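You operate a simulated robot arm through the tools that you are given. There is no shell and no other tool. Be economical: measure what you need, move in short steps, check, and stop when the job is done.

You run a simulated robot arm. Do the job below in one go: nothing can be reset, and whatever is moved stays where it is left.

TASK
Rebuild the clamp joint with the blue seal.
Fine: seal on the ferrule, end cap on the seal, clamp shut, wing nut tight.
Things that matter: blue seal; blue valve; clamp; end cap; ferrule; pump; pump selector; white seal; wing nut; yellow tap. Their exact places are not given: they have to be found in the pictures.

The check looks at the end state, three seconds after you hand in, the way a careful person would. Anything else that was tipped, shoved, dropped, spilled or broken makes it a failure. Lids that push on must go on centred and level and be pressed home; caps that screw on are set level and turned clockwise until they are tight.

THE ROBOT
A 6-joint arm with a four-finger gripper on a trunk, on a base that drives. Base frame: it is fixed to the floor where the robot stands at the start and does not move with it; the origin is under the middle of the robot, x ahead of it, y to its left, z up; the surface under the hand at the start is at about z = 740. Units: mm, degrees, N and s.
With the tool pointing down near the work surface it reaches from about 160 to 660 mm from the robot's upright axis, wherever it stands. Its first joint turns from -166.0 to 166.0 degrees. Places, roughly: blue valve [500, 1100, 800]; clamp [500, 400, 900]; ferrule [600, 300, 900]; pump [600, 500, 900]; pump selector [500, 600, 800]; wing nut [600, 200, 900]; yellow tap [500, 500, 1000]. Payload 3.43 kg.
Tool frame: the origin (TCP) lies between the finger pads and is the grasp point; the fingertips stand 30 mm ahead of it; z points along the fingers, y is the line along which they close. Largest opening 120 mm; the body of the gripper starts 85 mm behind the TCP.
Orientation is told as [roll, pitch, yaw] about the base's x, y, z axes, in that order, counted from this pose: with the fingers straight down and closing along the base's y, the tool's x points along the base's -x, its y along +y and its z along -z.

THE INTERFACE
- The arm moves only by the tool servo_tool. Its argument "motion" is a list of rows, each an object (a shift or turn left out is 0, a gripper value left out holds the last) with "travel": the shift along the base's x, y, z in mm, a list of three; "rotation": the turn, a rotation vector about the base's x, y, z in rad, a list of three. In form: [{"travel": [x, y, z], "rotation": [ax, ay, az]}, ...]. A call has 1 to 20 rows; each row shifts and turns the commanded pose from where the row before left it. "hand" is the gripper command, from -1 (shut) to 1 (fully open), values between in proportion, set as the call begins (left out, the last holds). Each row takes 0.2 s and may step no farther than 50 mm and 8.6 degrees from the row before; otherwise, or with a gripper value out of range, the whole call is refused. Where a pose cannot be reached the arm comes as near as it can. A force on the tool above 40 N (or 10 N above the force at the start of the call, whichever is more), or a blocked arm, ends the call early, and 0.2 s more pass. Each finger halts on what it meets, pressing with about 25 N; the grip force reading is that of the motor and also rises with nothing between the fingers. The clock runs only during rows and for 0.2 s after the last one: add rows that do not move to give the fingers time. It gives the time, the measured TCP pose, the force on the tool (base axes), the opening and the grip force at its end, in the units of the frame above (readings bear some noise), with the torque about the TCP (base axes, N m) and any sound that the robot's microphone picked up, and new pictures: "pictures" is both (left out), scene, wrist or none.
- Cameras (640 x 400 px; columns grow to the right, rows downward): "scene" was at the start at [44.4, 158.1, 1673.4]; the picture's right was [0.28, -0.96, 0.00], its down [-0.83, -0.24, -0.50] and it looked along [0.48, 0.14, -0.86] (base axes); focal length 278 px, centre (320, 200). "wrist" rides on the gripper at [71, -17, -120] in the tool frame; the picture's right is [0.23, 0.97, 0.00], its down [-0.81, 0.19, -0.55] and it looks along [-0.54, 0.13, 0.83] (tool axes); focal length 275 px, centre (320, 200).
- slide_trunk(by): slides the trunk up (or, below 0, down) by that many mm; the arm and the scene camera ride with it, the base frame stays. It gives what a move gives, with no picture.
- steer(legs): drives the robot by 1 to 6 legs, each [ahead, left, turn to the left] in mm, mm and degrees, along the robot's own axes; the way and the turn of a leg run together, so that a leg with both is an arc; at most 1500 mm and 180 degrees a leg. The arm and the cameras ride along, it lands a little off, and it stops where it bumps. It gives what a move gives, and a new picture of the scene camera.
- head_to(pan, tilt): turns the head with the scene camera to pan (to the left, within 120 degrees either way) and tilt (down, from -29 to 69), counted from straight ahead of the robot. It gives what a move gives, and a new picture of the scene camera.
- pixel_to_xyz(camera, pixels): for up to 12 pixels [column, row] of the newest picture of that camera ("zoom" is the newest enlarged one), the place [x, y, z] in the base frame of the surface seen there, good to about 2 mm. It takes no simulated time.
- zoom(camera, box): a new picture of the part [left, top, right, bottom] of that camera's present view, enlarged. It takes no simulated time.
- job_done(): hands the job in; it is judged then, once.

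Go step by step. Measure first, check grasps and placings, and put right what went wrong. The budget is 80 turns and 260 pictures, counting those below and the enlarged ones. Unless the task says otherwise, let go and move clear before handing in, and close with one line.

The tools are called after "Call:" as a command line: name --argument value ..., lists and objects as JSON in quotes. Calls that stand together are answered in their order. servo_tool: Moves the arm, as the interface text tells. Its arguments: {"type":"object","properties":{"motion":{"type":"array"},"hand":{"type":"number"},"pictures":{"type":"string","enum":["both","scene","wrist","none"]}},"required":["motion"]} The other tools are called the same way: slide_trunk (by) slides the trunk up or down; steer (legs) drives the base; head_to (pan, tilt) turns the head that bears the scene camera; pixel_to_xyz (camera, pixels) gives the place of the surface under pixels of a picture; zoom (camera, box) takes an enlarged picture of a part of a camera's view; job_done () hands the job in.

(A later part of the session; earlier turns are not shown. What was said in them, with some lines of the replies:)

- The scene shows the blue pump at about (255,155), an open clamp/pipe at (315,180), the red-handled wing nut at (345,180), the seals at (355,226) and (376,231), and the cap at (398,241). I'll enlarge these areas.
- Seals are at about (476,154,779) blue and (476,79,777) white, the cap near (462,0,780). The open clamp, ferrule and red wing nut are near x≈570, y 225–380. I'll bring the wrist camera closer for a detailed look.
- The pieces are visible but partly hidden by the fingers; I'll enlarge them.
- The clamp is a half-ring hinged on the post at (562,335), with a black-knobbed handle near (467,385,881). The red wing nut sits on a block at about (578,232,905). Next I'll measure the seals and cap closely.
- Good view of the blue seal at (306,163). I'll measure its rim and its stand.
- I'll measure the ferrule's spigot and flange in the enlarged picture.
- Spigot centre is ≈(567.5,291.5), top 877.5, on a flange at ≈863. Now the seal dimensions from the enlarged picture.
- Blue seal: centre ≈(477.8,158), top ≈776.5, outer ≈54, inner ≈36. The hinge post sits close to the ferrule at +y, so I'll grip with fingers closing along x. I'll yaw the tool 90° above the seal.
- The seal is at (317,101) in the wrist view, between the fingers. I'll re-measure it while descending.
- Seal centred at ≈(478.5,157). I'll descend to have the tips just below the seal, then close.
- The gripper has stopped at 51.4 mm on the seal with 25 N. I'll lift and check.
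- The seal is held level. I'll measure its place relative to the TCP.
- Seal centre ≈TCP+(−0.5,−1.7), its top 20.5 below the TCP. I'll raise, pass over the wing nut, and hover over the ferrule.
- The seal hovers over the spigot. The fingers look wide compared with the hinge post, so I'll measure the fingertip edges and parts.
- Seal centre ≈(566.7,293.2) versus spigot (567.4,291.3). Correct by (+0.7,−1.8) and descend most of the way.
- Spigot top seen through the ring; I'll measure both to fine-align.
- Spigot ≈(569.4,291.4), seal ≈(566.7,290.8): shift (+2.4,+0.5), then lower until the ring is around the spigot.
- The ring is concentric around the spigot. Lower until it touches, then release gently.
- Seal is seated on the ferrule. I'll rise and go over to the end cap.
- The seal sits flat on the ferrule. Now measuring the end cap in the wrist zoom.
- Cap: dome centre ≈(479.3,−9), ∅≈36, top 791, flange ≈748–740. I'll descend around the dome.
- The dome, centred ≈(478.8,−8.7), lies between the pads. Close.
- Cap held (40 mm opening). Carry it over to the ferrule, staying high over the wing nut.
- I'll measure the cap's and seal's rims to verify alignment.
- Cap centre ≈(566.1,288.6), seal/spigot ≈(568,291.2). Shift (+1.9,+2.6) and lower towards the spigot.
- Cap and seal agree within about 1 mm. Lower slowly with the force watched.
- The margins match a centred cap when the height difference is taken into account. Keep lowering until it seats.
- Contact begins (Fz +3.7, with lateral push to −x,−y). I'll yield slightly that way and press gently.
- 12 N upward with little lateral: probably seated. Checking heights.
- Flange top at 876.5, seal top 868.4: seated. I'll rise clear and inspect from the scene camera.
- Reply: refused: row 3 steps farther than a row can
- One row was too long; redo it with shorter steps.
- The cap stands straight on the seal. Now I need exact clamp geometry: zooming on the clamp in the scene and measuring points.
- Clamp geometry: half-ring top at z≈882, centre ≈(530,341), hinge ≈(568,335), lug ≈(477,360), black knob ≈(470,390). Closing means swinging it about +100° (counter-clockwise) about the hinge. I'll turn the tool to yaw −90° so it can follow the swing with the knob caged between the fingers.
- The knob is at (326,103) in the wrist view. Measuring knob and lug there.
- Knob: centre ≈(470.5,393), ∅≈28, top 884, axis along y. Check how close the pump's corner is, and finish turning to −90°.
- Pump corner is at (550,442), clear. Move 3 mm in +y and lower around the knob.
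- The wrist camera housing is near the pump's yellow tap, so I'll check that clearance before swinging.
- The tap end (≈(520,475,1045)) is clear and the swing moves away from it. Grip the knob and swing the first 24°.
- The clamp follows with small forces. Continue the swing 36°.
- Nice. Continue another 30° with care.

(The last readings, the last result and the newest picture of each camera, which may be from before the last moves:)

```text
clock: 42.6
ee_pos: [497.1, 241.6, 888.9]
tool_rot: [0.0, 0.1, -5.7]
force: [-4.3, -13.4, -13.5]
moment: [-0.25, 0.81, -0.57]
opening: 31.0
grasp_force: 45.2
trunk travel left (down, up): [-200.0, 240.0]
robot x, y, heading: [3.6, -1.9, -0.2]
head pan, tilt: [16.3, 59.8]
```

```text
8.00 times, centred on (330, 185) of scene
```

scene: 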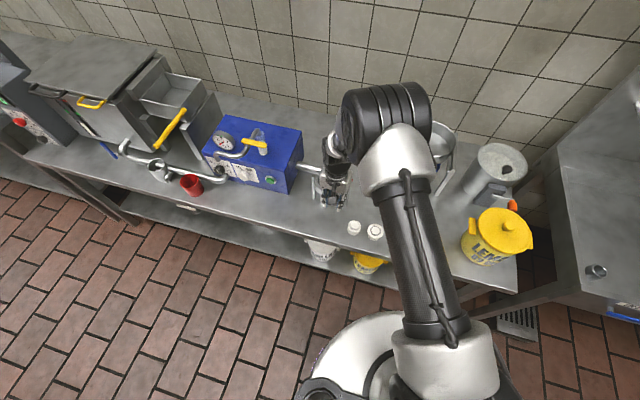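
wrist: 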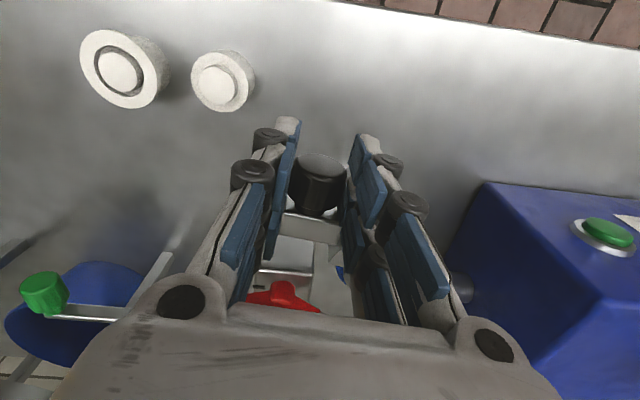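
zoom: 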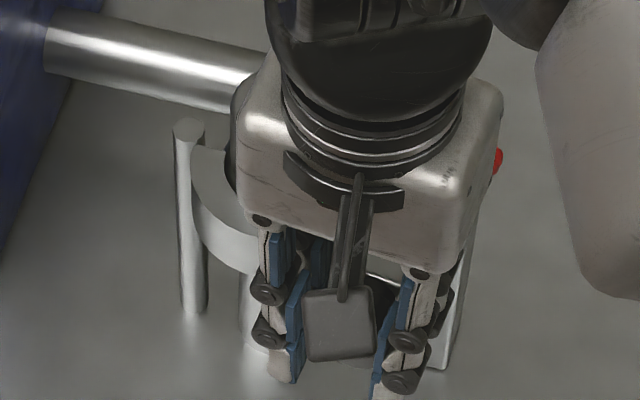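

84° done; a mild outward pull, so I'll ease outwards while continuing in small steps.

Call:
servo_tool --motion '[{"travel": [-0.5, -1.5, 0]}, {"travel": [4.9, -3.5, 0], "rotation": [0, 0, 0.0524]}, {"travel": [4.9, -3.3, 0], "rotation": [0, 0, 0.0524]}, {}]' --pictures "wrist"

Call:
servo_tool --motion '[{"travel": [5.2, -3, 0], "rotation": [0, 0, 0.0524]}, {"travel": [5.2, -2.8, 0], "rotation": [0, 0, 0.0524]}, {}]'

Call:
zoom --camera "wrist" --box '[224, 120, 480, 320]'

Call:
zoom --camera "scene" --box '[290, 160, 370, 210]'

```text
clock: 43.6
ee_pos: [508.2, 235.3, 889.8]
tool_rot: [0.0, 0.2, 0.3]
force: [-2.8, -12.4, -23.6]
moment: [-0.22, -0.27, -0.61]
opening: 30.8
grasp_force: 45.3
trunk travel left (down, up): [-200.0, 240.0]
robot x, y, heading: [-2.4, 1.7, 0.1]
head pan, tilt: [16.3, 59.8]
```

wrist: 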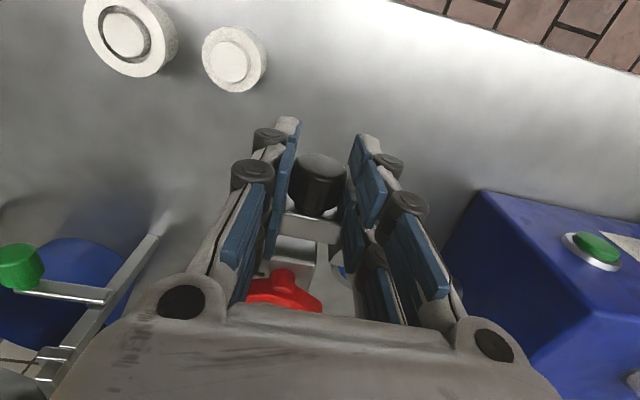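

```text
clock: 44.4
ee_pos: [511.1, 233.5, 888.8]
tool_rot: [-0.2, 0.3, 6.4]
force: [-31.9, 18.3, -8.0]
moment: [1.03, 1.41, -0.85]
opening: 32.1
grasp_force: 44.6
trunk travel left (down, up): [-200.0, 240.0]
robot x, y, heading: [4.1, 6.3, 0.2]
head pan, tilt: [16.3, 59.8]
```

scene: 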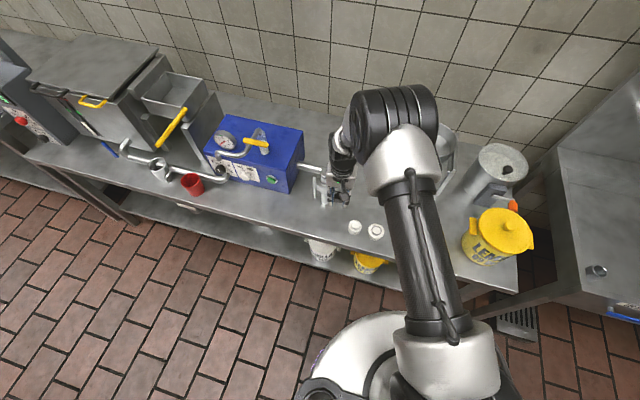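
wrist: 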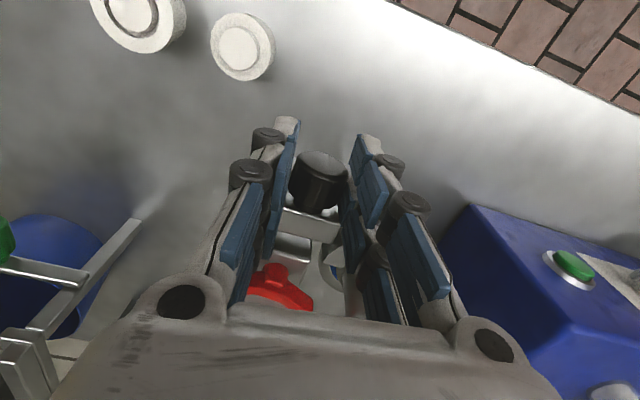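

```text
2.00 times, centred on (352, 220) of wrist
```

zoom: 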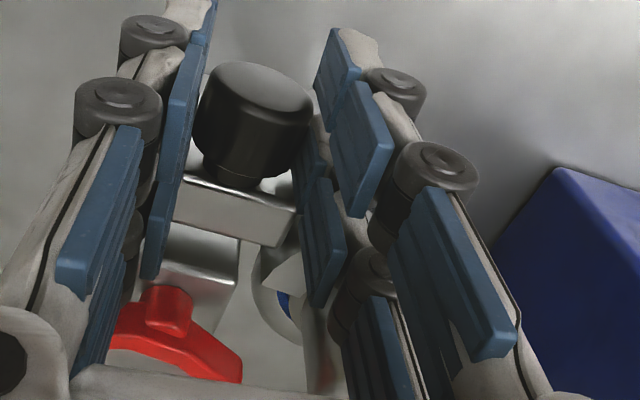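

```text
8.00 times, centred on (330, 185) of scene
```

zoom: 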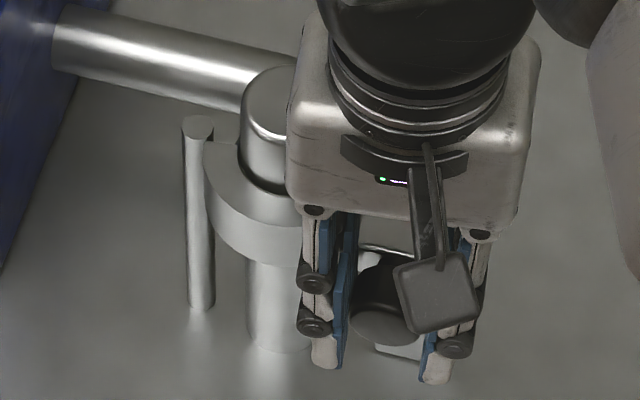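

A stop was met (Fx −32 N) with the half-ring wrapped around the joint at ~94°. I'll relax, open, and examine whether it is fully shut.

Call:
servo_tool --motion '[{"travel": [-4, 2, 0]}, {}]' --pictures "none"

Call:
servo_tool --motion '[{}, {}, {}]' --hand -0.25 --pictures "wrist"

Call:
zoom --camera "wrist" --box '[224, 130, 416, 310]'

Call:
zoom --camera "scene" --box '[300, 165, 360, 210]'

```text
clock: 45.0
ee_pos: [510.2, 233.3, 887.5]
tool_rot: [-0.2, 0.2, 6.3]
force: [-24.2, 17.9, -13.2]
moment: [0.31, 1.49, -0.62]
opening: 32.2
grasp_force: 45.0
trunk travel left (down, up): [-200.0, 240.0]
robot x, y, heading: [5.7, 0.7, -0.0]
head pan, tilt: [16.3, 59.8]
```

```text
clock: 45.8
ee_pos: [514.2, 231.5, 890.8]
tool_rot: [0.0, -0.2, 6.2]
force: [-9.9, -3.1, -1.0]
moment: [-0.03, 0.25, 0.18]
opening: 43.8
grasp_force: 0.0
trunk travel left (down, up): [-200.0, 240.0]
robot x, y, heading: [-1.1, -1.3, 0.2]
head pan, tilt: [16.3, 59.8]
```

wrist: 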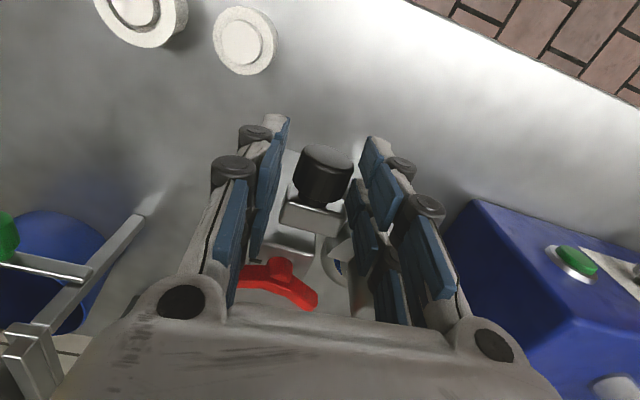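

```text
2.22 times, centred on (320, 220) of wrist
```

zoom: 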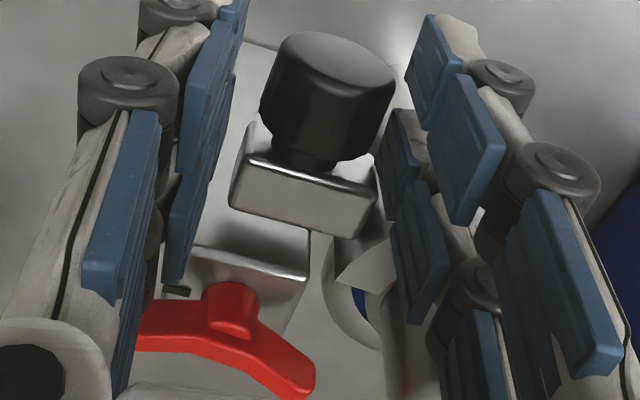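

```text
8.89 times, centred on (330, 188) of scene
```

zoom: 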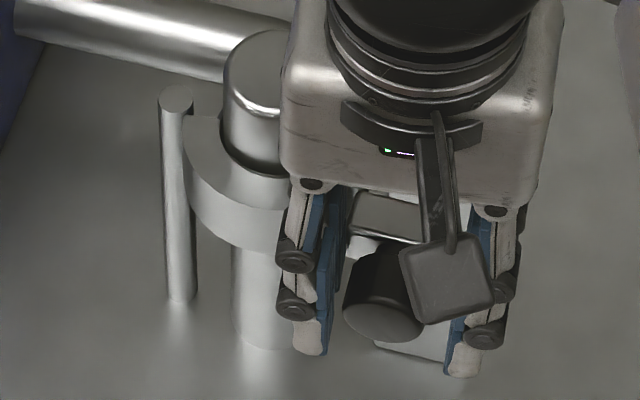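

Measuring lug and knob to determine the clamp's actual angle.

Call:
pixel_to_xyz --camera "zoom" --pixels '[[260, 60], [230, 150], [190, 120], [160, 100], [195, 160], [210, 190]]'

Call:
pixel_to_xyz --camera "wrist" --pixels '[[325, 160], [297, 185], [348, 192], [290, 224], [335, 235], [285, 208], [340, 222], [285, 255], [315, 250], [335, 268], [345, 262], [310, 215]]'

```text
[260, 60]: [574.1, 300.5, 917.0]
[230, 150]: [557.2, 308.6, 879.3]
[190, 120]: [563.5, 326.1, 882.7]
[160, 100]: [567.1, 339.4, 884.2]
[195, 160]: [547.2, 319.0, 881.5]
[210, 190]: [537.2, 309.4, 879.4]
```

```text
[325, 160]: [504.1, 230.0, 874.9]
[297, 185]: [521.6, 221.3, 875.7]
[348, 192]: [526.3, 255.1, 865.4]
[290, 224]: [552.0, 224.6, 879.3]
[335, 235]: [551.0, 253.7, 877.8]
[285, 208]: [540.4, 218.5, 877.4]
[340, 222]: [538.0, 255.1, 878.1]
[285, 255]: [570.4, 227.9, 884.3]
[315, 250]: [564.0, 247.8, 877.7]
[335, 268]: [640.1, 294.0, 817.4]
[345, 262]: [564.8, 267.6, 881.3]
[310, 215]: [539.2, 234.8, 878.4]
```

The lug face is now parallel to the red block and the half-ring is concentric with the ferrule (outer radius ≈36 about (569,291)): the clamp is shut. I'll lift away and look.

Call:
servo_tool --motion '[{"travel": [-2, 0, 10]}, {"travel": [0, 0, 40]}, {"travel": [0, 0, 45]}, {"travel": [-40, -20, 20]}, {"travel": [-40, -20, 0]}, {}]'

Call:
zoom --camera "scene" --box '[290, 155, 370, 215]'

Call:
zoom --camera "wrist" --box '[220, 160, 420, 320]'

```text
clock: 47.2
ee_pos: [431.1, 191.4, 1001.9]
tool_rot: [0.0, 0.0, 6.2]
force: [-0.5, 0.4, -0.4]
moment: [0.0, 0.01, -0.02]
opening: 45.1
grasp_force: 0.1
trunk travel left (down, up): [-200.0, 240.0]
robot x, y, heading: [-0.1, 0.7, -0.0]
head pan, tilt: [16.3, 59.8]
```

scene: 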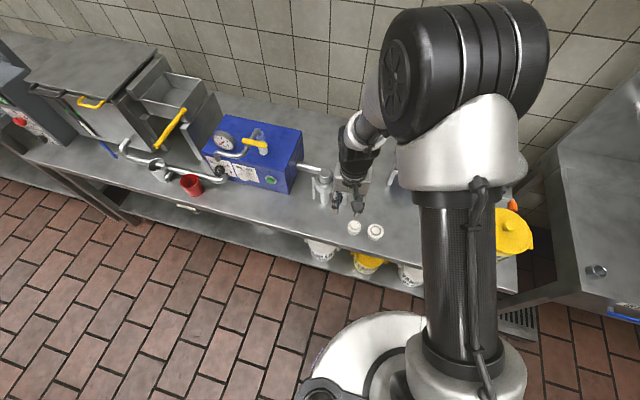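
wrist: 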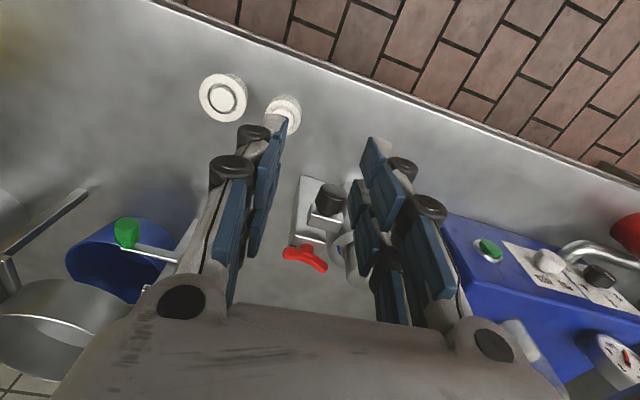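

```text
6.67 times, centred on (330, 185) of scene
```

zoom: 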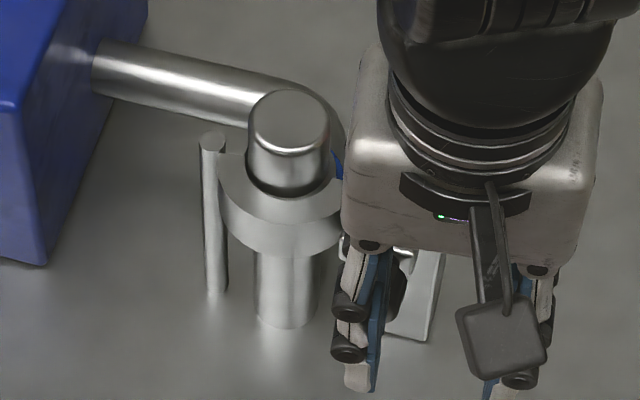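

```text
2.50 times, centred on (320, 240) of wrist
```

zoom: 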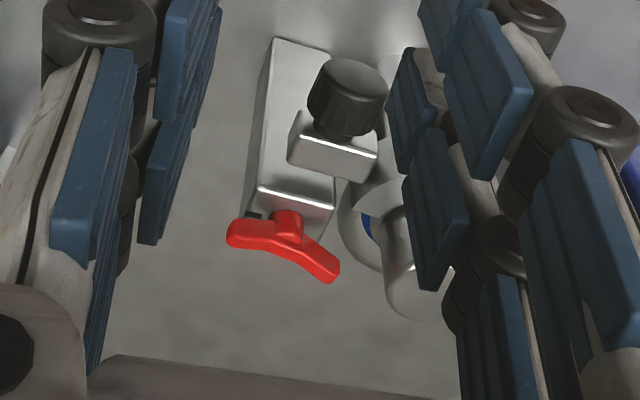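

The clamp is closed round the joint. Now the red wing nut at (288,235 in zoom): turn the tool to yaw ≈80° above it so the fingers straddle the wings with plenty of clockwise travel.

Call:
pixel_to_xyz --camera "zoom" --pixels '[[288, 218], [238, 232], [328, 268], [288, 240], [262, 240], [308, 252], [262, 192], [332, 205], [253, 214]]'

Call:
servo_tool --motion '[{"rotation": [0, 0, 0.1435], "travel": [10, 0, 0]}, {"rotation": [0, 0, 0.1435], "travel": [16, 4, 0]}, {"rotation": [0, 0, 0.1435], "travel": [18, 5, 0]}, {"rotation": [0, 0, 0.1435], "travel": [18, 5, 0]}, {"rotation": [0, 0, 0.1435], "travel": [18, 5, 0]}, {"rotation": [0, 0, 0.1435], "travel": [18, 5, 0]}, {"rotation": [0, 0, 0.1435], "travel": [18, 5, 0]}, {"rotation": [0, 0, 0.1435], "travel": [18, 4, 0]}, {"rotation": [0, 0, 0.1435], "travel": [12, 3, 0]}, {}]' --hand -0.2

Call:
zoom --camera "wrist" --box '[224, 60, 416, 200]'

```text
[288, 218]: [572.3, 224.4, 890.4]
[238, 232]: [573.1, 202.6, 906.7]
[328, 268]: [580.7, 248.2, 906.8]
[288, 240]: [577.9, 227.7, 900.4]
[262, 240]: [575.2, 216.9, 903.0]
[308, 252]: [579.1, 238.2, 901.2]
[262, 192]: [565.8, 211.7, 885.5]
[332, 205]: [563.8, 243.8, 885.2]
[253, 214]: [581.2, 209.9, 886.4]
```

```text
clock: 49.4
ee_pos: [577.4, 228.1, 1004.3]
tool_rot: [0.0, 0.1, 80.3]
force: [0.5, -0.2, 0.0]
moment: [0.02, 0.04, -0.03]
opening: 48.0
grasp_force: 0.0
trunk travel left (down, up): [-200.0, 240.0]
robot x, y, heading: [3.3, 0.2, 0.1]
head pan, tilt: [16.3, 59.8]
```

scene: 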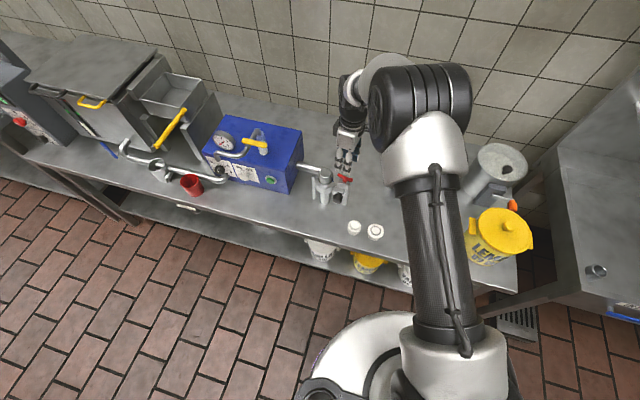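
wrist: 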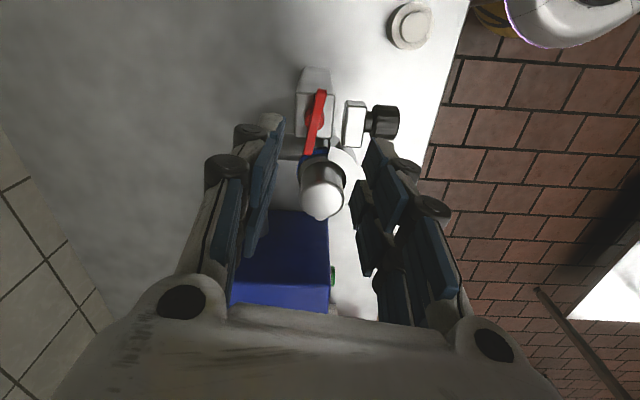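

```text
2.86 times, centred on (320, 130) of wrist
```

zoom: 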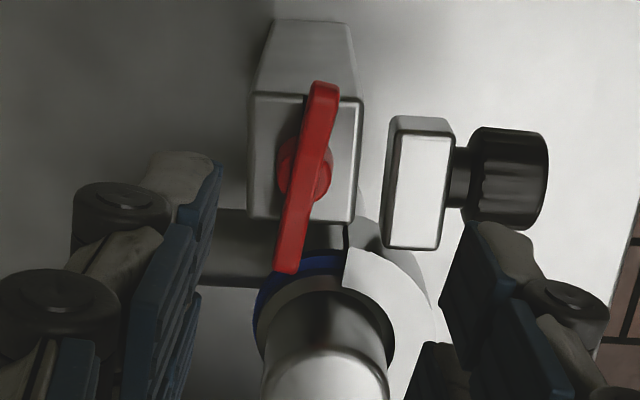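

Wing runs from (325,88) to (288,268) in the zoom with hub near (305,172). Measuring.

Call:
pixel_to_xyz --camera "zoom" --pixels '[[325, 90], [288, 262], [307, 175], [297, 175], [319, 175], [285, 170], [328, 178], [250, 97], [360, 100], [350, 220], [250, 212], [345, 240]]'

```text
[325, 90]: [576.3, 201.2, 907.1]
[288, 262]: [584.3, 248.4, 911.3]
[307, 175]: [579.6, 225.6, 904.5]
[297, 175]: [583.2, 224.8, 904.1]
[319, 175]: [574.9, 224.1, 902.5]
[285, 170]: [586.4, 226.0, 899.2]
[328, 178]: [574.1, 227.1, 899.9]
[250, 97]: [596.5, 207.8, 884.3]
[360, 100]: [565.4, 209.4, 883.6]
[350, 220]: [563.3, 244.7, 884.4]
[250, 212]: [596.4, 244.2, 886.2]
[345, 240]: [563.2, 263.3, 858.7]
```

Wing nut axis ≈(580.2,226), wing at 80.3°, block top ≈885. Centre and descend to tips ≈890.

Call:
servo_tool --motion '[{"travel": [2.8, -2.0, 0]}, {"travel": [0, 0, -40]}, {"travel": [0, 0, -25]}, {}]' --pictures "wrist"

Call:
zoom --camera "wrist" --box '[224, 80, 416, 220]'

```text
clock: 50.4
ee_pos: [578.7, 228.3, 940.3]
tool_rot: [0.0, -0.1, 80.2]
force: [0.0, -0.5, 0.2]
moment: [-0.02, -0.01, 0.04]
opening: 48.1
grasp_force: 0.0
trunk travel left (down, up): [-200.0, 240.0]
robot x, y, heading: [-2.3, 3.2, 0.1]
head pan, tilt: [16.3, 59.8]
```

wrist: 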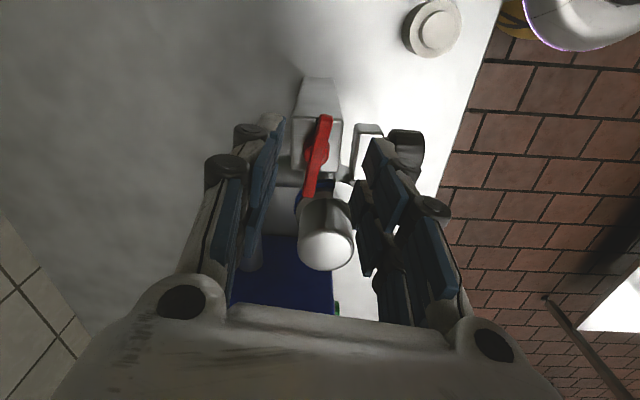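

```text
2.86 times, centred on (320, 150) of wrist
```

zoom: 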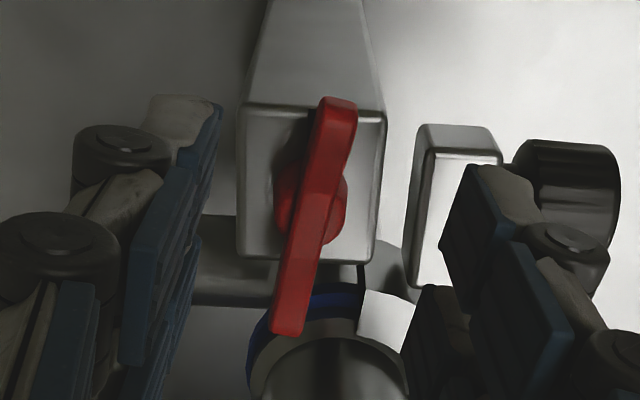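

Well lined up. Lower 20 mm and close on the wings.

Call:
servo_tool --motion '[{"travel": [0, 0, -10]}, {"travel": [0, 0, -10]}, {}]' --pictures "none"

Call:
servo_tool --motion '[{}, {}, {}, {}, {}]' --hand -1 --pictures "wrist"

Call:
zoom --camera "wrist" --box '[224, 80, 416, 220]'

```text
clock: 51.2
ee_pos: [579.3, 227.6, 920.5]
tool_rot: [0.0, 0.0, 80.1]
force: [-1.2, 1.4, 0.3]
moment: [0.0, -0.02, 0.0]
opening: 48.0
grasp_force: 0.1
trunk travel left (down, up): [-200.0, 240.0]
robot x, y, heading: [-1.5, 0.7, 0.0]
head pan, tilt: [16.3, 59.8]
```

```text
clock: 52.4
ee_pos: [581.8, 227.4, 919.5]
tool_rot: [-0.2, -0.1, 80.1]
force: [11.9, 1.5, 0.5]
moment: [0.18, -0.26, -0.02]
opening: 14.2
grasp_force: 45.3
trunk travel left (down, up): [-200.0, 240.0]
robot x, y, heading: [1.4, 1.2, -0.0]
head pan, tilt: [16.3, 59.8]
```

wrist: 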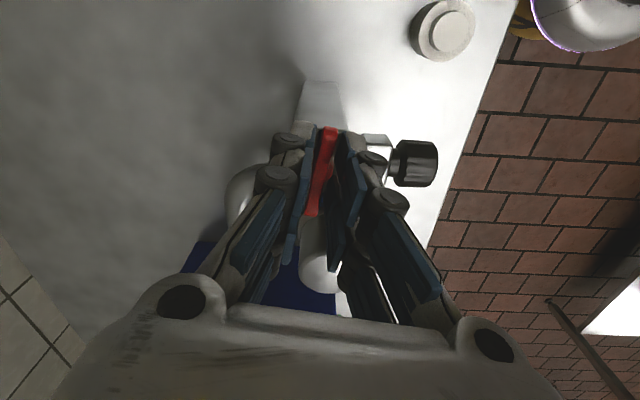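

```text
2.86 times, centred on (320, 150) of wrist
```

zoom: 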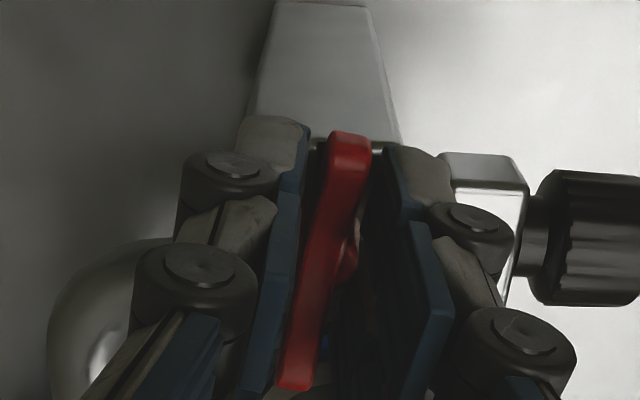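

Gripped at 14.2 mm with a side force of +12 N in x; shift +1.2 mm, then turn clockwise 34° while watching torque.

Call:
servo_tool --motion '[{"travel": [1.2, 0, 0]}, {"rotation": [0, 0, -0.12]}, {"rotation": [0, 0, -0.12]}, {"rotation": [0, 0, -0.12]}, {"rotation": [0, 0, -0.12]}, {"rotation": [0, 0, -0.12]}, {}]' --pictures "wrist"

Call:
zoom --camera "wrist" --box '[224, 80, 416, 220]'

```text
clock: 54.0
ee_pos: [582.2, 228.1, 918.6]
tool_rot: [0.0, -0.1, 45.7]
force: [8.0, 9.5, 10.3]
moment: [-0.03, 0.08, 0.02]
opening: 14.3
grasp_force: 44.8
trunk travel left (down, up): [-200.0, 240.0]
robot x, y, heading: [0.0, -0.8, 0.1]
head pan, tilt: [16.3, 59.8]
```

wrist: 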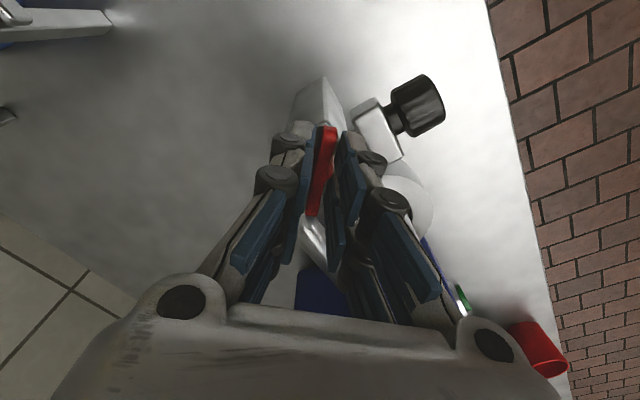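

```text
2.86 times, centred on (320, 150) of wrist
```

zoom: 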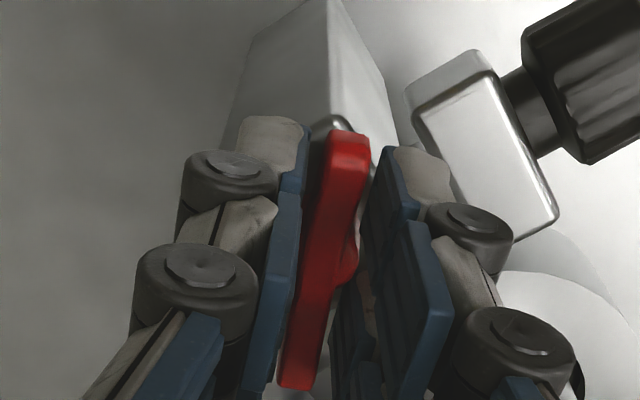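

The nut turns freely. I'll ease off (0.5,0.8,+1) and continue clockwise.

Call:
servo_tool --motion '[{"travel": [0.5, 0.8, 1]}, {"rotation": [0, 0, -0.12]}, {"rotation": [0, 0, -0.12]}, {"rotation": [0, 0, -0.12]}, {"rotation": [0, 0, -0.12]}, {"rotation": [0, 0, -0.12]}, {"rotation": [0, 0, -0.12]}, {}]' --pictures "wrist"

Call:
zoom --camera "wrist" --box '[224, 80, 416, 220]'

```text
clock: 55.8
ee_pos: [581.9, 228.6, 919.8]
tool_rot: [-0.1, 0.1, 4.6]
force: [4.6, 9.6, 1.2]
moment: [0.18, 0.06, 0.01]
opening: 13.9
grasp_force: 45.4
trunk travel left (down, up): [-200.0, 240.0]
robot x, y, heading: [-0.7, 0.7, 0.2]
head pan, tilt: [16.3, 59.8]
```

wrist: 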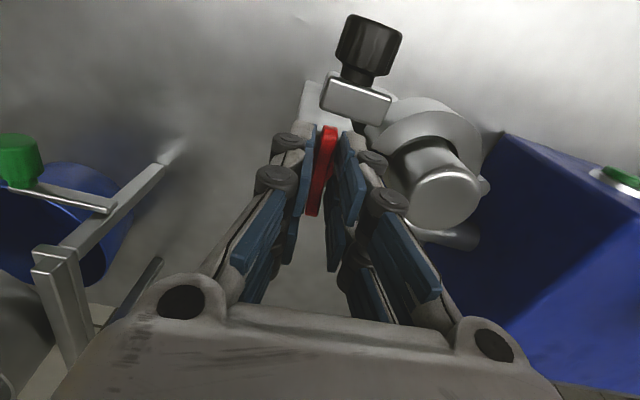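

```text
2.86 times, centred on (320, 150) of wrist
```

zoom: 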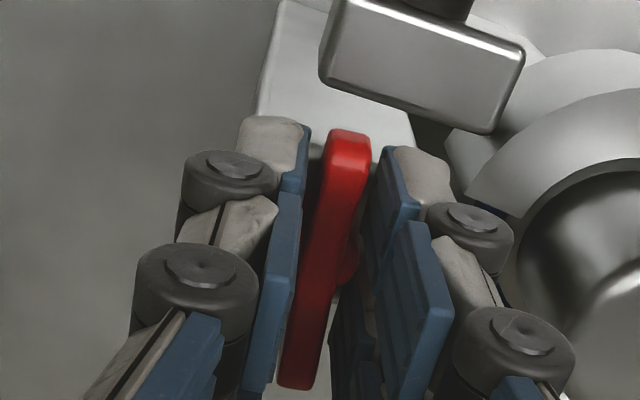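

Still free. Continue clockwise about 82°.

Call:
servo_tool --motion '[{"travel": [0.3, 0.8, 0], "rotation": [0, 0, -0.12]}, {"rotation": [0, 0, -0.12]}, {"rotation": [0, 0, -0.12]}, {"rotation": [0, 0, -0.12]}, {"rotation": [0, 0, -0.12]}, {"rotation": [0, 0, -0.12]}, {"rotation": [0, 0, -0.12]}, {"rotation": [0, 0, -0.12]}, {"rotation": [0, 0, -0.12]}, {"rotation": [0, 0, -0.12]}, {"rotation": [0, 0, -0.12]}, {"rotation": [0, 0, -0.12]}, {}]' --pictures "wrist"

Call:
zoom --camera "wrist" --box '[224, 80, 416, 220]'

```text
clock: 58.6
ee_pos: [582.1, 226.9, 920.7]
tool_rot: [-0.2, 0.0, -78.1]
force: [-3.8, 1.8, -6.1]
moment: [0.34, 0.2, 0.0]
opening: 14.1
grasp_force: 44.3
trunk travel left (down, up): [-200.0, 240.0]
robot x, y, heading: [0.3, 3.3, 0.0]
head pan, tilt: [16.3, 59.8]
```

wrist: 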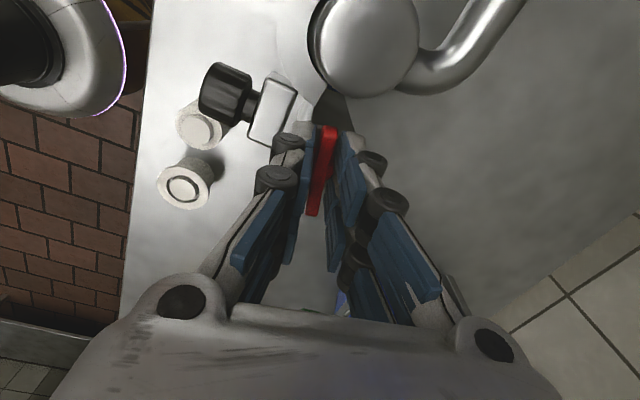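

```text
2.86 times, centred on (320, 150) of wrist
```

zoom: 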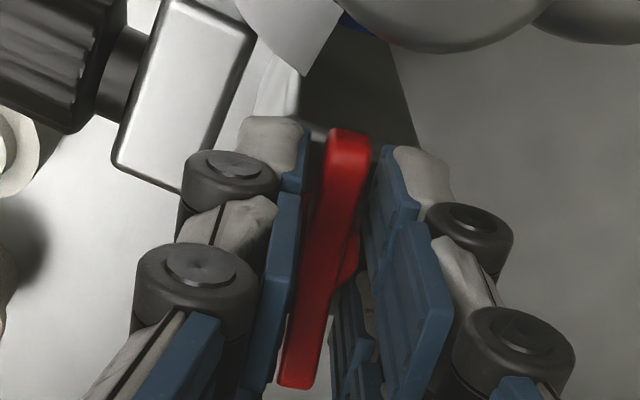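

158° with no resisting torque yet. Continue clockwise as far as the wrist allows.

Call:
servo_tool --motion '[{"rotation": [0, 0, -0.12]}, {"rotation": [0, 0, -0.12]}, {"rotation": [0, 0, -0.12]}, {"rotation": [0, 0, -0.12]}, {"rotation": [0, 0, -0.12]}, {"rotation": [0, 0, -0.12]}, {"rotation": [0, 0, -0.12]}, {"rotation": [0, 0, -0.12]}, {}]' --pictures "wrist"

```text
clock: 60.6
ee_pos: [585.4, 231.3, 921.7]
tool_rot: [0.2, 0.4, -132.9]
force: [14.4, 21.0, 1.8]
moment: [0.91, -0.26, 2.8]
opening: 39.9
grasp_force: 44.9
trunk travel left (down, up): [-200.0, 240.0]
robot x, y, heading: [-1.8, -3.7, -0.0]
head pan, tilt: [16.3, 59.8]
```

wrist: 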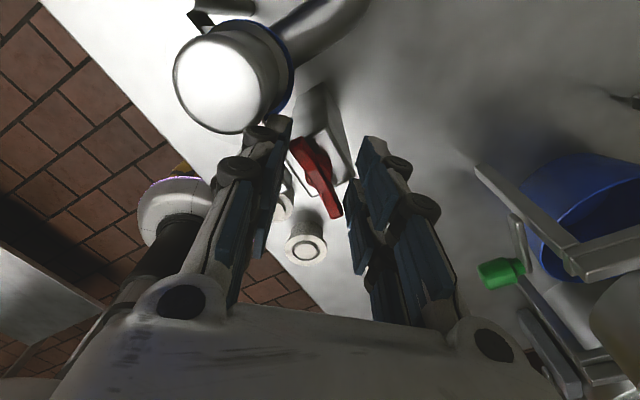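

The nut has stopped hard: fingers spread to 40 mm with 2.8 N m torque. I'll relax the grip at this opening and lift straight up to inspect.

Call:
servo_tool --motion '[{}, {"travel": [-1, -2, 0]}, {}]' --hand -0.31 --pictures "wrist"

Call:
zoom --camera "wrist" --box '[160, 30, 400, 230]'

```text
clock: 61.4
ee_pos: [580.9, 225.9, 920.6]
tool_rot: [-0.1, 0.0, -133.1]
force: [-3.3, 2.4, -0.6]
moment: [-0.02, 0.1, 0.1]
opening: 43.0
grasp_force: 2.1
trunk travel left (down, up): [-200.0, 240.0]
robot x, y, heading: [-1.7, 1.3, 0.3]
head pan, tilt: [16.3, 59.8]
```

wrist: 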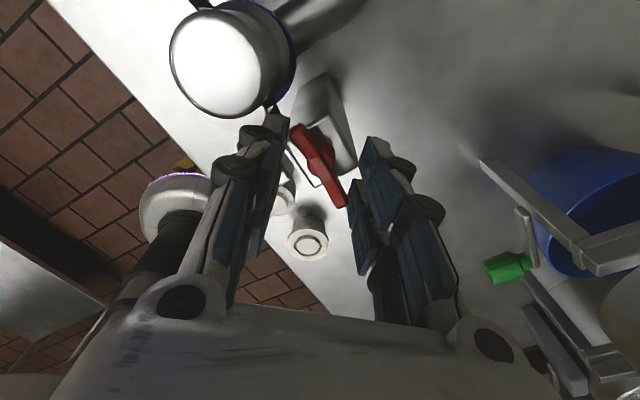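

```text
2.00 times, centred on (280, 130) of wrist
```

zoom: 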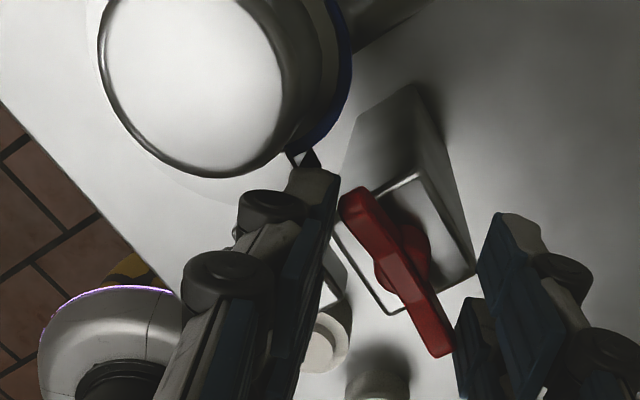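

Call:
pixel_to_xyz --camera "zoom" --pixels '[[355, 197], [437, 345], [396, 265], [420, 180], [450, 270]]'

Call:
servo_tool --motion '[{"travel": [0, 0, 10]}, {"travel": [0, 0, 40]}, {"travel": [0, 0, 30]}, {"rotation": [0, 0, 0.14]}, {"rotation": [0, 0, 0.14]}, {"rotation": [0, 0, 0.14]}, {"rotation": [0, 0, 0.14]}, {"rotation": [0, 0, 0.14]}, {"rotation": [0, 0, 0.14]}, {}]'

Call:
zoom --camera "wrist" --box '[200, 30, 440, 230]'

Call:
zoom --camera "scene" --box '[290, 150, 370, 210]'

```text
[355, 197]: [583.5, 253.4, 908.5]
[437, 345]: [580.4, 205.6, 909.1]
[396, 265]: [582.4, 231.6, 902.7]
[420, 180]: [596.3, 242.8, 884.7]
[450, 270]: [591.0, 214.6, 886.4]
```

```text
clock: 63.6
ee_pos: [580.4, 225.2, 1000.6]
tool_rot: [0.0, -0.1, -84.7]
force: [-0.1, 0.1, 0.0]
moment: [-0.01, 0.0, 0.0]
opening: 41.3
grasp_force: 0.1
trunk travel left (down, up): [-200.0, 240.0]
robot x, y, heading: [-2.5, 1.2, 0.2]
head pan, tilt: [16.3, 59.8]
```

scene: 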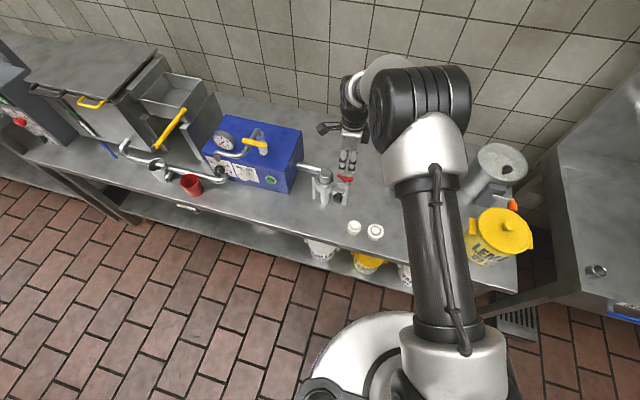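
wrist: 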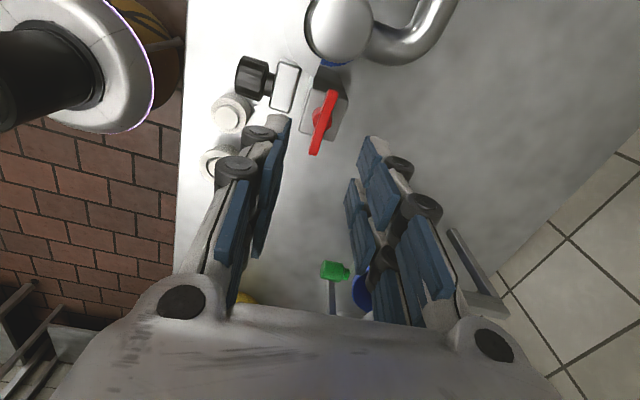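

```text
2.00 times, centred on (320, 130) of wrist
```

zoom: 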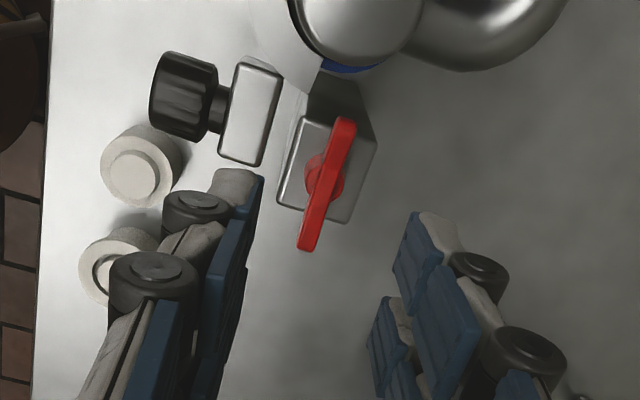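

```text
6.67 times, centred on (330, 180) of scene
```

zoom: 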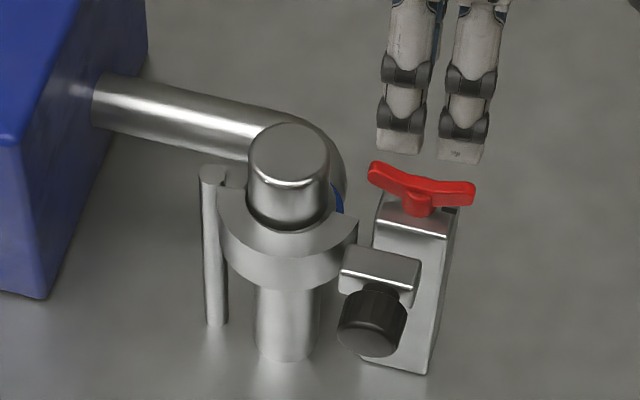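

The wing nut now lies at ≈86° (turned ≈174° clockwise) and resisted 2.8 N m. To confirm it's tight I'll regrip squarely at yaw ≈−94° and apply a bit more clockwise torque.

Call:
servo_tool --motion '[{"rotation": [0, 0, -0.08], "travel": [1.2, 1.5, 0]}, {"rotation": [0, 0, -0.08]}, {"travel": [0, 0, -40]}, {"travel": [0, 0, -30]}, {"travel": [0, 0, -10]}, {}]' --pictures "wrist"

Call:
servo_tool --motion '[{}, {}, {}, {}, {}]' --hand -1 --pictures "wrist"

```text
clock: 65.0
ee_pos: [583.0, 226.2, 920.3]
tool_rot: [0.0, 0.1, -94.1]
force: [-0.2, 0.1, 0.0]
moment: [-0.01, 0.01, -0.02]
opening: 41.4
grasp_force: 0.1
trunk travel left (down, up): [-200.0, 240.0]
robot x, y, heading: [-1.5, -0.7, 0.0]
head pan, tilt: [16.3, 59.8]
```

wrist: 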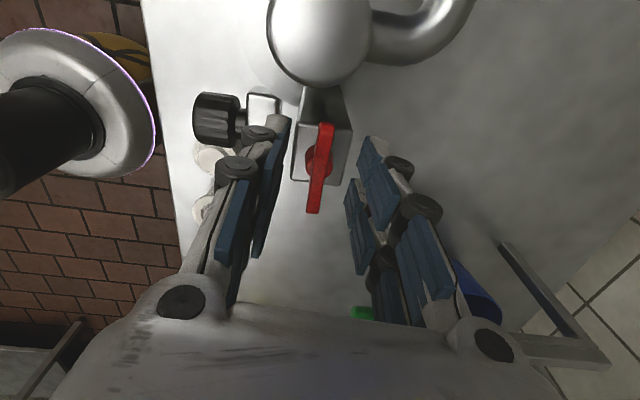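

```text
clock: 66.2
ee_pos: [582.4, 226.5, 919.1]
tool_rot: [-0.1, 0.0, -94.1]
force: [-5.3, 1.6, -1.4]
moment: [0.09, 0.17, 0.07]
opening: 14.7
grasp_force: 44.7
trunk travel left (down, up): [-200.0, 240.0]
robot x, y, heading: [2.1, -0.2, -0.1]
head pan, tilt: [16.3, 59.8]
```

wrist: 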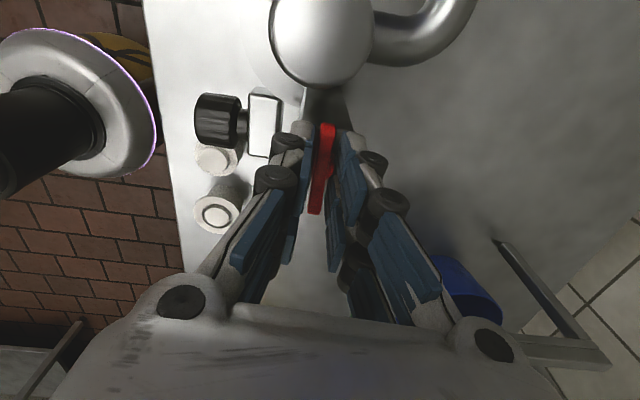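

Square grip at 14.7 mm. Turn clockwise in small steps and read the torque.

Call:
servo_tool --motion '[{"rotation": [0, 0, -0.05]}, {"rotation": [0, 0, -0.05]}, {}]' --pictures "none"

Call:
servo_tool --motion '[{"rotation": [0, 0, -0.06]}, {}]' --pictures "wrist"

```text
clock: 67.0
ee_pos: [581.7, 226.5, 919.2]
tool_rot: [0.0, -0.2, -99.7]
force: [-5.2, 2.6, -5.5]
moment: [-0.11, 0.07, 1.18]
opening: 14.7
grasp_force: 45.0
trunk travel left (down, up): [-200.0, 240.0]
robot x, y, heading: [1.9, -4.1, -0.1]
head pan, tilt: [16.3, 59.8]
```

```text
clock: 67.6
ee_pos: [582.2, 227.4, 921.1]
tool_rot: [0.0, -0.1, -103.1]
force: [-4.1, 2.3, -7.3]
moment: [-0.37, 0.05, 2.43]
opening: 16.3
grasp_force: 44.6
trunk travel left (down, up): [-200.0, 240.0]
robot x, y, heading: [3.7, -3.6, -0.1]
head pan, tilt: [16.3, 59.8]
```

wrist: 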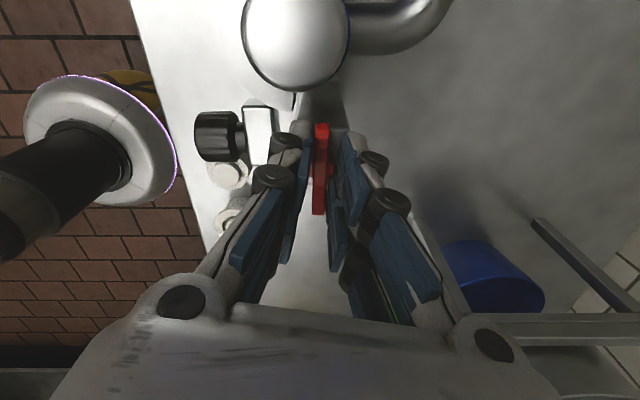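

A firm stop at 2.4 N m: the wing nut is tight. Release, lift, and retreat for a final look.

Call:
servo_tool --motion '[{}, {}, {}]' --hand -0.45 --pictures "none"

Call:
servo_tool --motion '[{"travel": [0, 0, 20]}, {"travel": [0, 0, 45]}, {"travel": [0, 0, 45]}, {"travel": [0, 0, 45]}, {"travel": [-10, -45, 0], "rotation": [0, 0, 0.14]}, {"travel": [-10, -45, 0], "rotation": [0, 0, 0.14]}, {"travel": [-10, -45, 0], "rotation": [0, 0, 0.14]}, {"travel": [-10, -45, 0], "rotation": [0, 0, 0.14]}, {"travel": [-10, -45, 0], "rotation": [0, 0, 0.14]}, {"rotation": [0, 0, 0.14]}, {"rotation": [0, 0, 0.14]}, {}]'

Call:
zoom --camera "scene" --box '[300, 155, 364, 205]'

Call:
zoom --camera "scene" --box '[130, 100, 450, 260]'

```text
clock: 68.4
ee_pos: [582.3, 226.2, 919.7]
tool_rot: [0.0, 0.0, -103.3]
force: [-0.2, 0.7, -0.9]
moment: [0.01, 0.02, 0.0]
opening: 33.3
grasp_force: 0.1
trunk travel left (down, up): [-200.0, 240.0]
robot x, y, heading: [0.3, 1.4, -0.0]
head pan, tilt: [16.3, 59.8]
```

```text
clock: 71.0
ee_pos: [532.7, 3.4, 1076.1]
tool_rot: [0.1, 0.0, -47.0]
force: [-0.5, 0.2, 0.4]
moment: [-0.01, -0.01, -0.01]
opening: 32.6
grasp_force: 0.0
trunk travel left (down, up): [-200.0, 240.0]
robot x, y, heading: [-1.3, 1.0, 0.0]
head pan, tilt: [16.3, 59.8]
```

scene: 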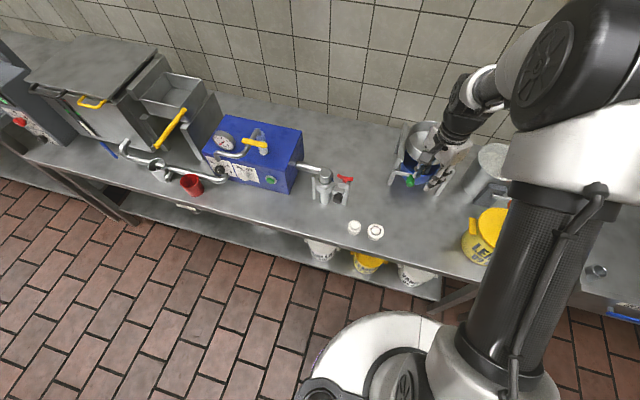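
wrist: 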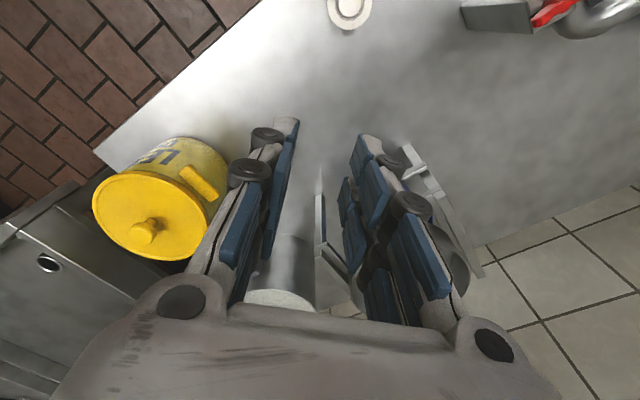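

```text
8.00 times, centred on (332, 180) of scene
```

zoom: 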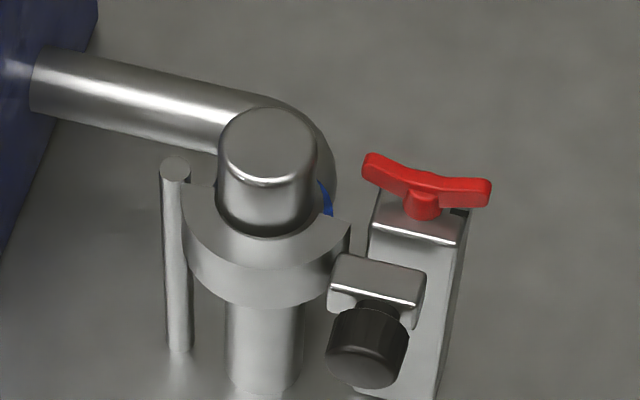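

```text
2.00 times, centred on (290, 180) of scene
```

zoom: 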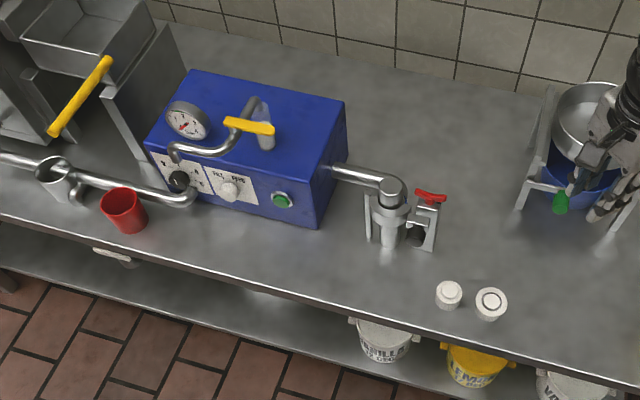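

Everything else stands undisturbed. One last check: measure the half-ring's fit around the cap and the lug's gap to the block to be sure the clamp is fully shut.

Call:
zoom --camera "scene" --box '[312, 165, 352, 205]'

Call:
head_to --pan 24 --tilt 52

```text
10.00 times, centred on (332, 185) of scene
```

zoom: 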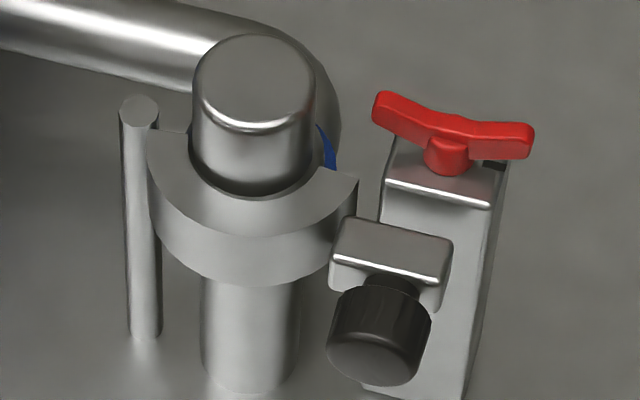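

```text
clock: 71.7
ee_pos: [533.7, 2.9, 1076.9]
tool_rot: [0.1, -0.1, -47.1]
force: [0.8, -0.1, 0.6]
moment: [0.02, -0.06, 0.0]
opening: 33.0
grasp_force: 0.1
trunk travel left (down, up): [-200.0, 240.0]
robot x, y, heading: [0.1, -0.6, -0.2]
head pan, tilt: [24.0, 52.0]
```

scene: 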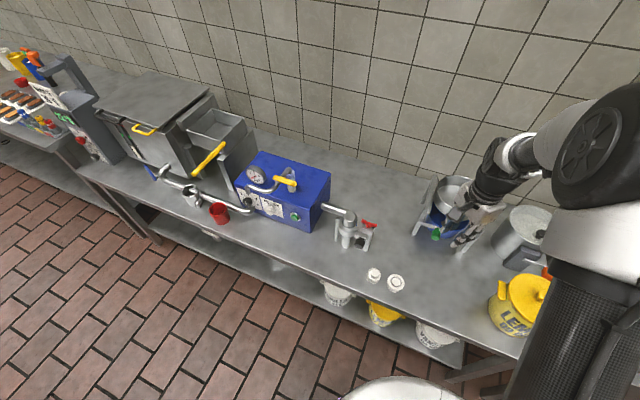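

Call:
zoom --camera "scene" --box '[328, 204, 384, 256]'

```text
7.69 times, centred on (356, 230) of scene
```

zoom: 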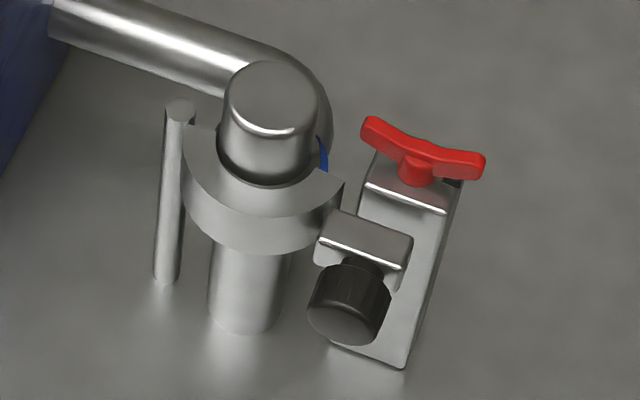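

Call:
pixel_to_xyz --camera "zoom" --pixels '[[190, 150], [195, 185], [225, 212], [270, 218], [310, 205], [337, 188], [325, 172], [200, 128], [330, 240], [370, 235], [400, 245], [272, 85]]'

```text
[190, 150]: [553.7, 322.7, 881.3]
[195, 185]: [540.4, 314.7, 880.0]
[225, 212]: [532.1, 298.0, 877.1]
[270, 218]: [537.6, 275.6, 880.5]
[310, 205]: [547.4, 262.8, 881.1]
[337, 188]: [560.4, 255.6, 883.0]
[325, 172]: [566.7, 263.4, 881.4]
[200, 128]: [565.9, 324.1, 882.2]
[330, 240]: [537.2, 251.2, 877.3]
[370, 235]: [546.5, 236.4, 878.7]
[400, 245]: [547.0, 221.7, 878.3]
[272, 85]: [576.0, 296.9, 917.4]
```

The half-ring fits a circle centred on the ferrule (569,291), with both ends level at x≈566. So the clamp is fully shut, the nut is tight, the cap is seated, and the arm is clear with the gripper empty. Handing in.

Call:
job_done

```text
The job is handed in.
```

The clamp joint is rebuilt: the blue seal is on the ferrule, the end cap is seated on the seal, the clamp is shut, and the wing nut is tight, stopping firmly at about 2.4 N m.
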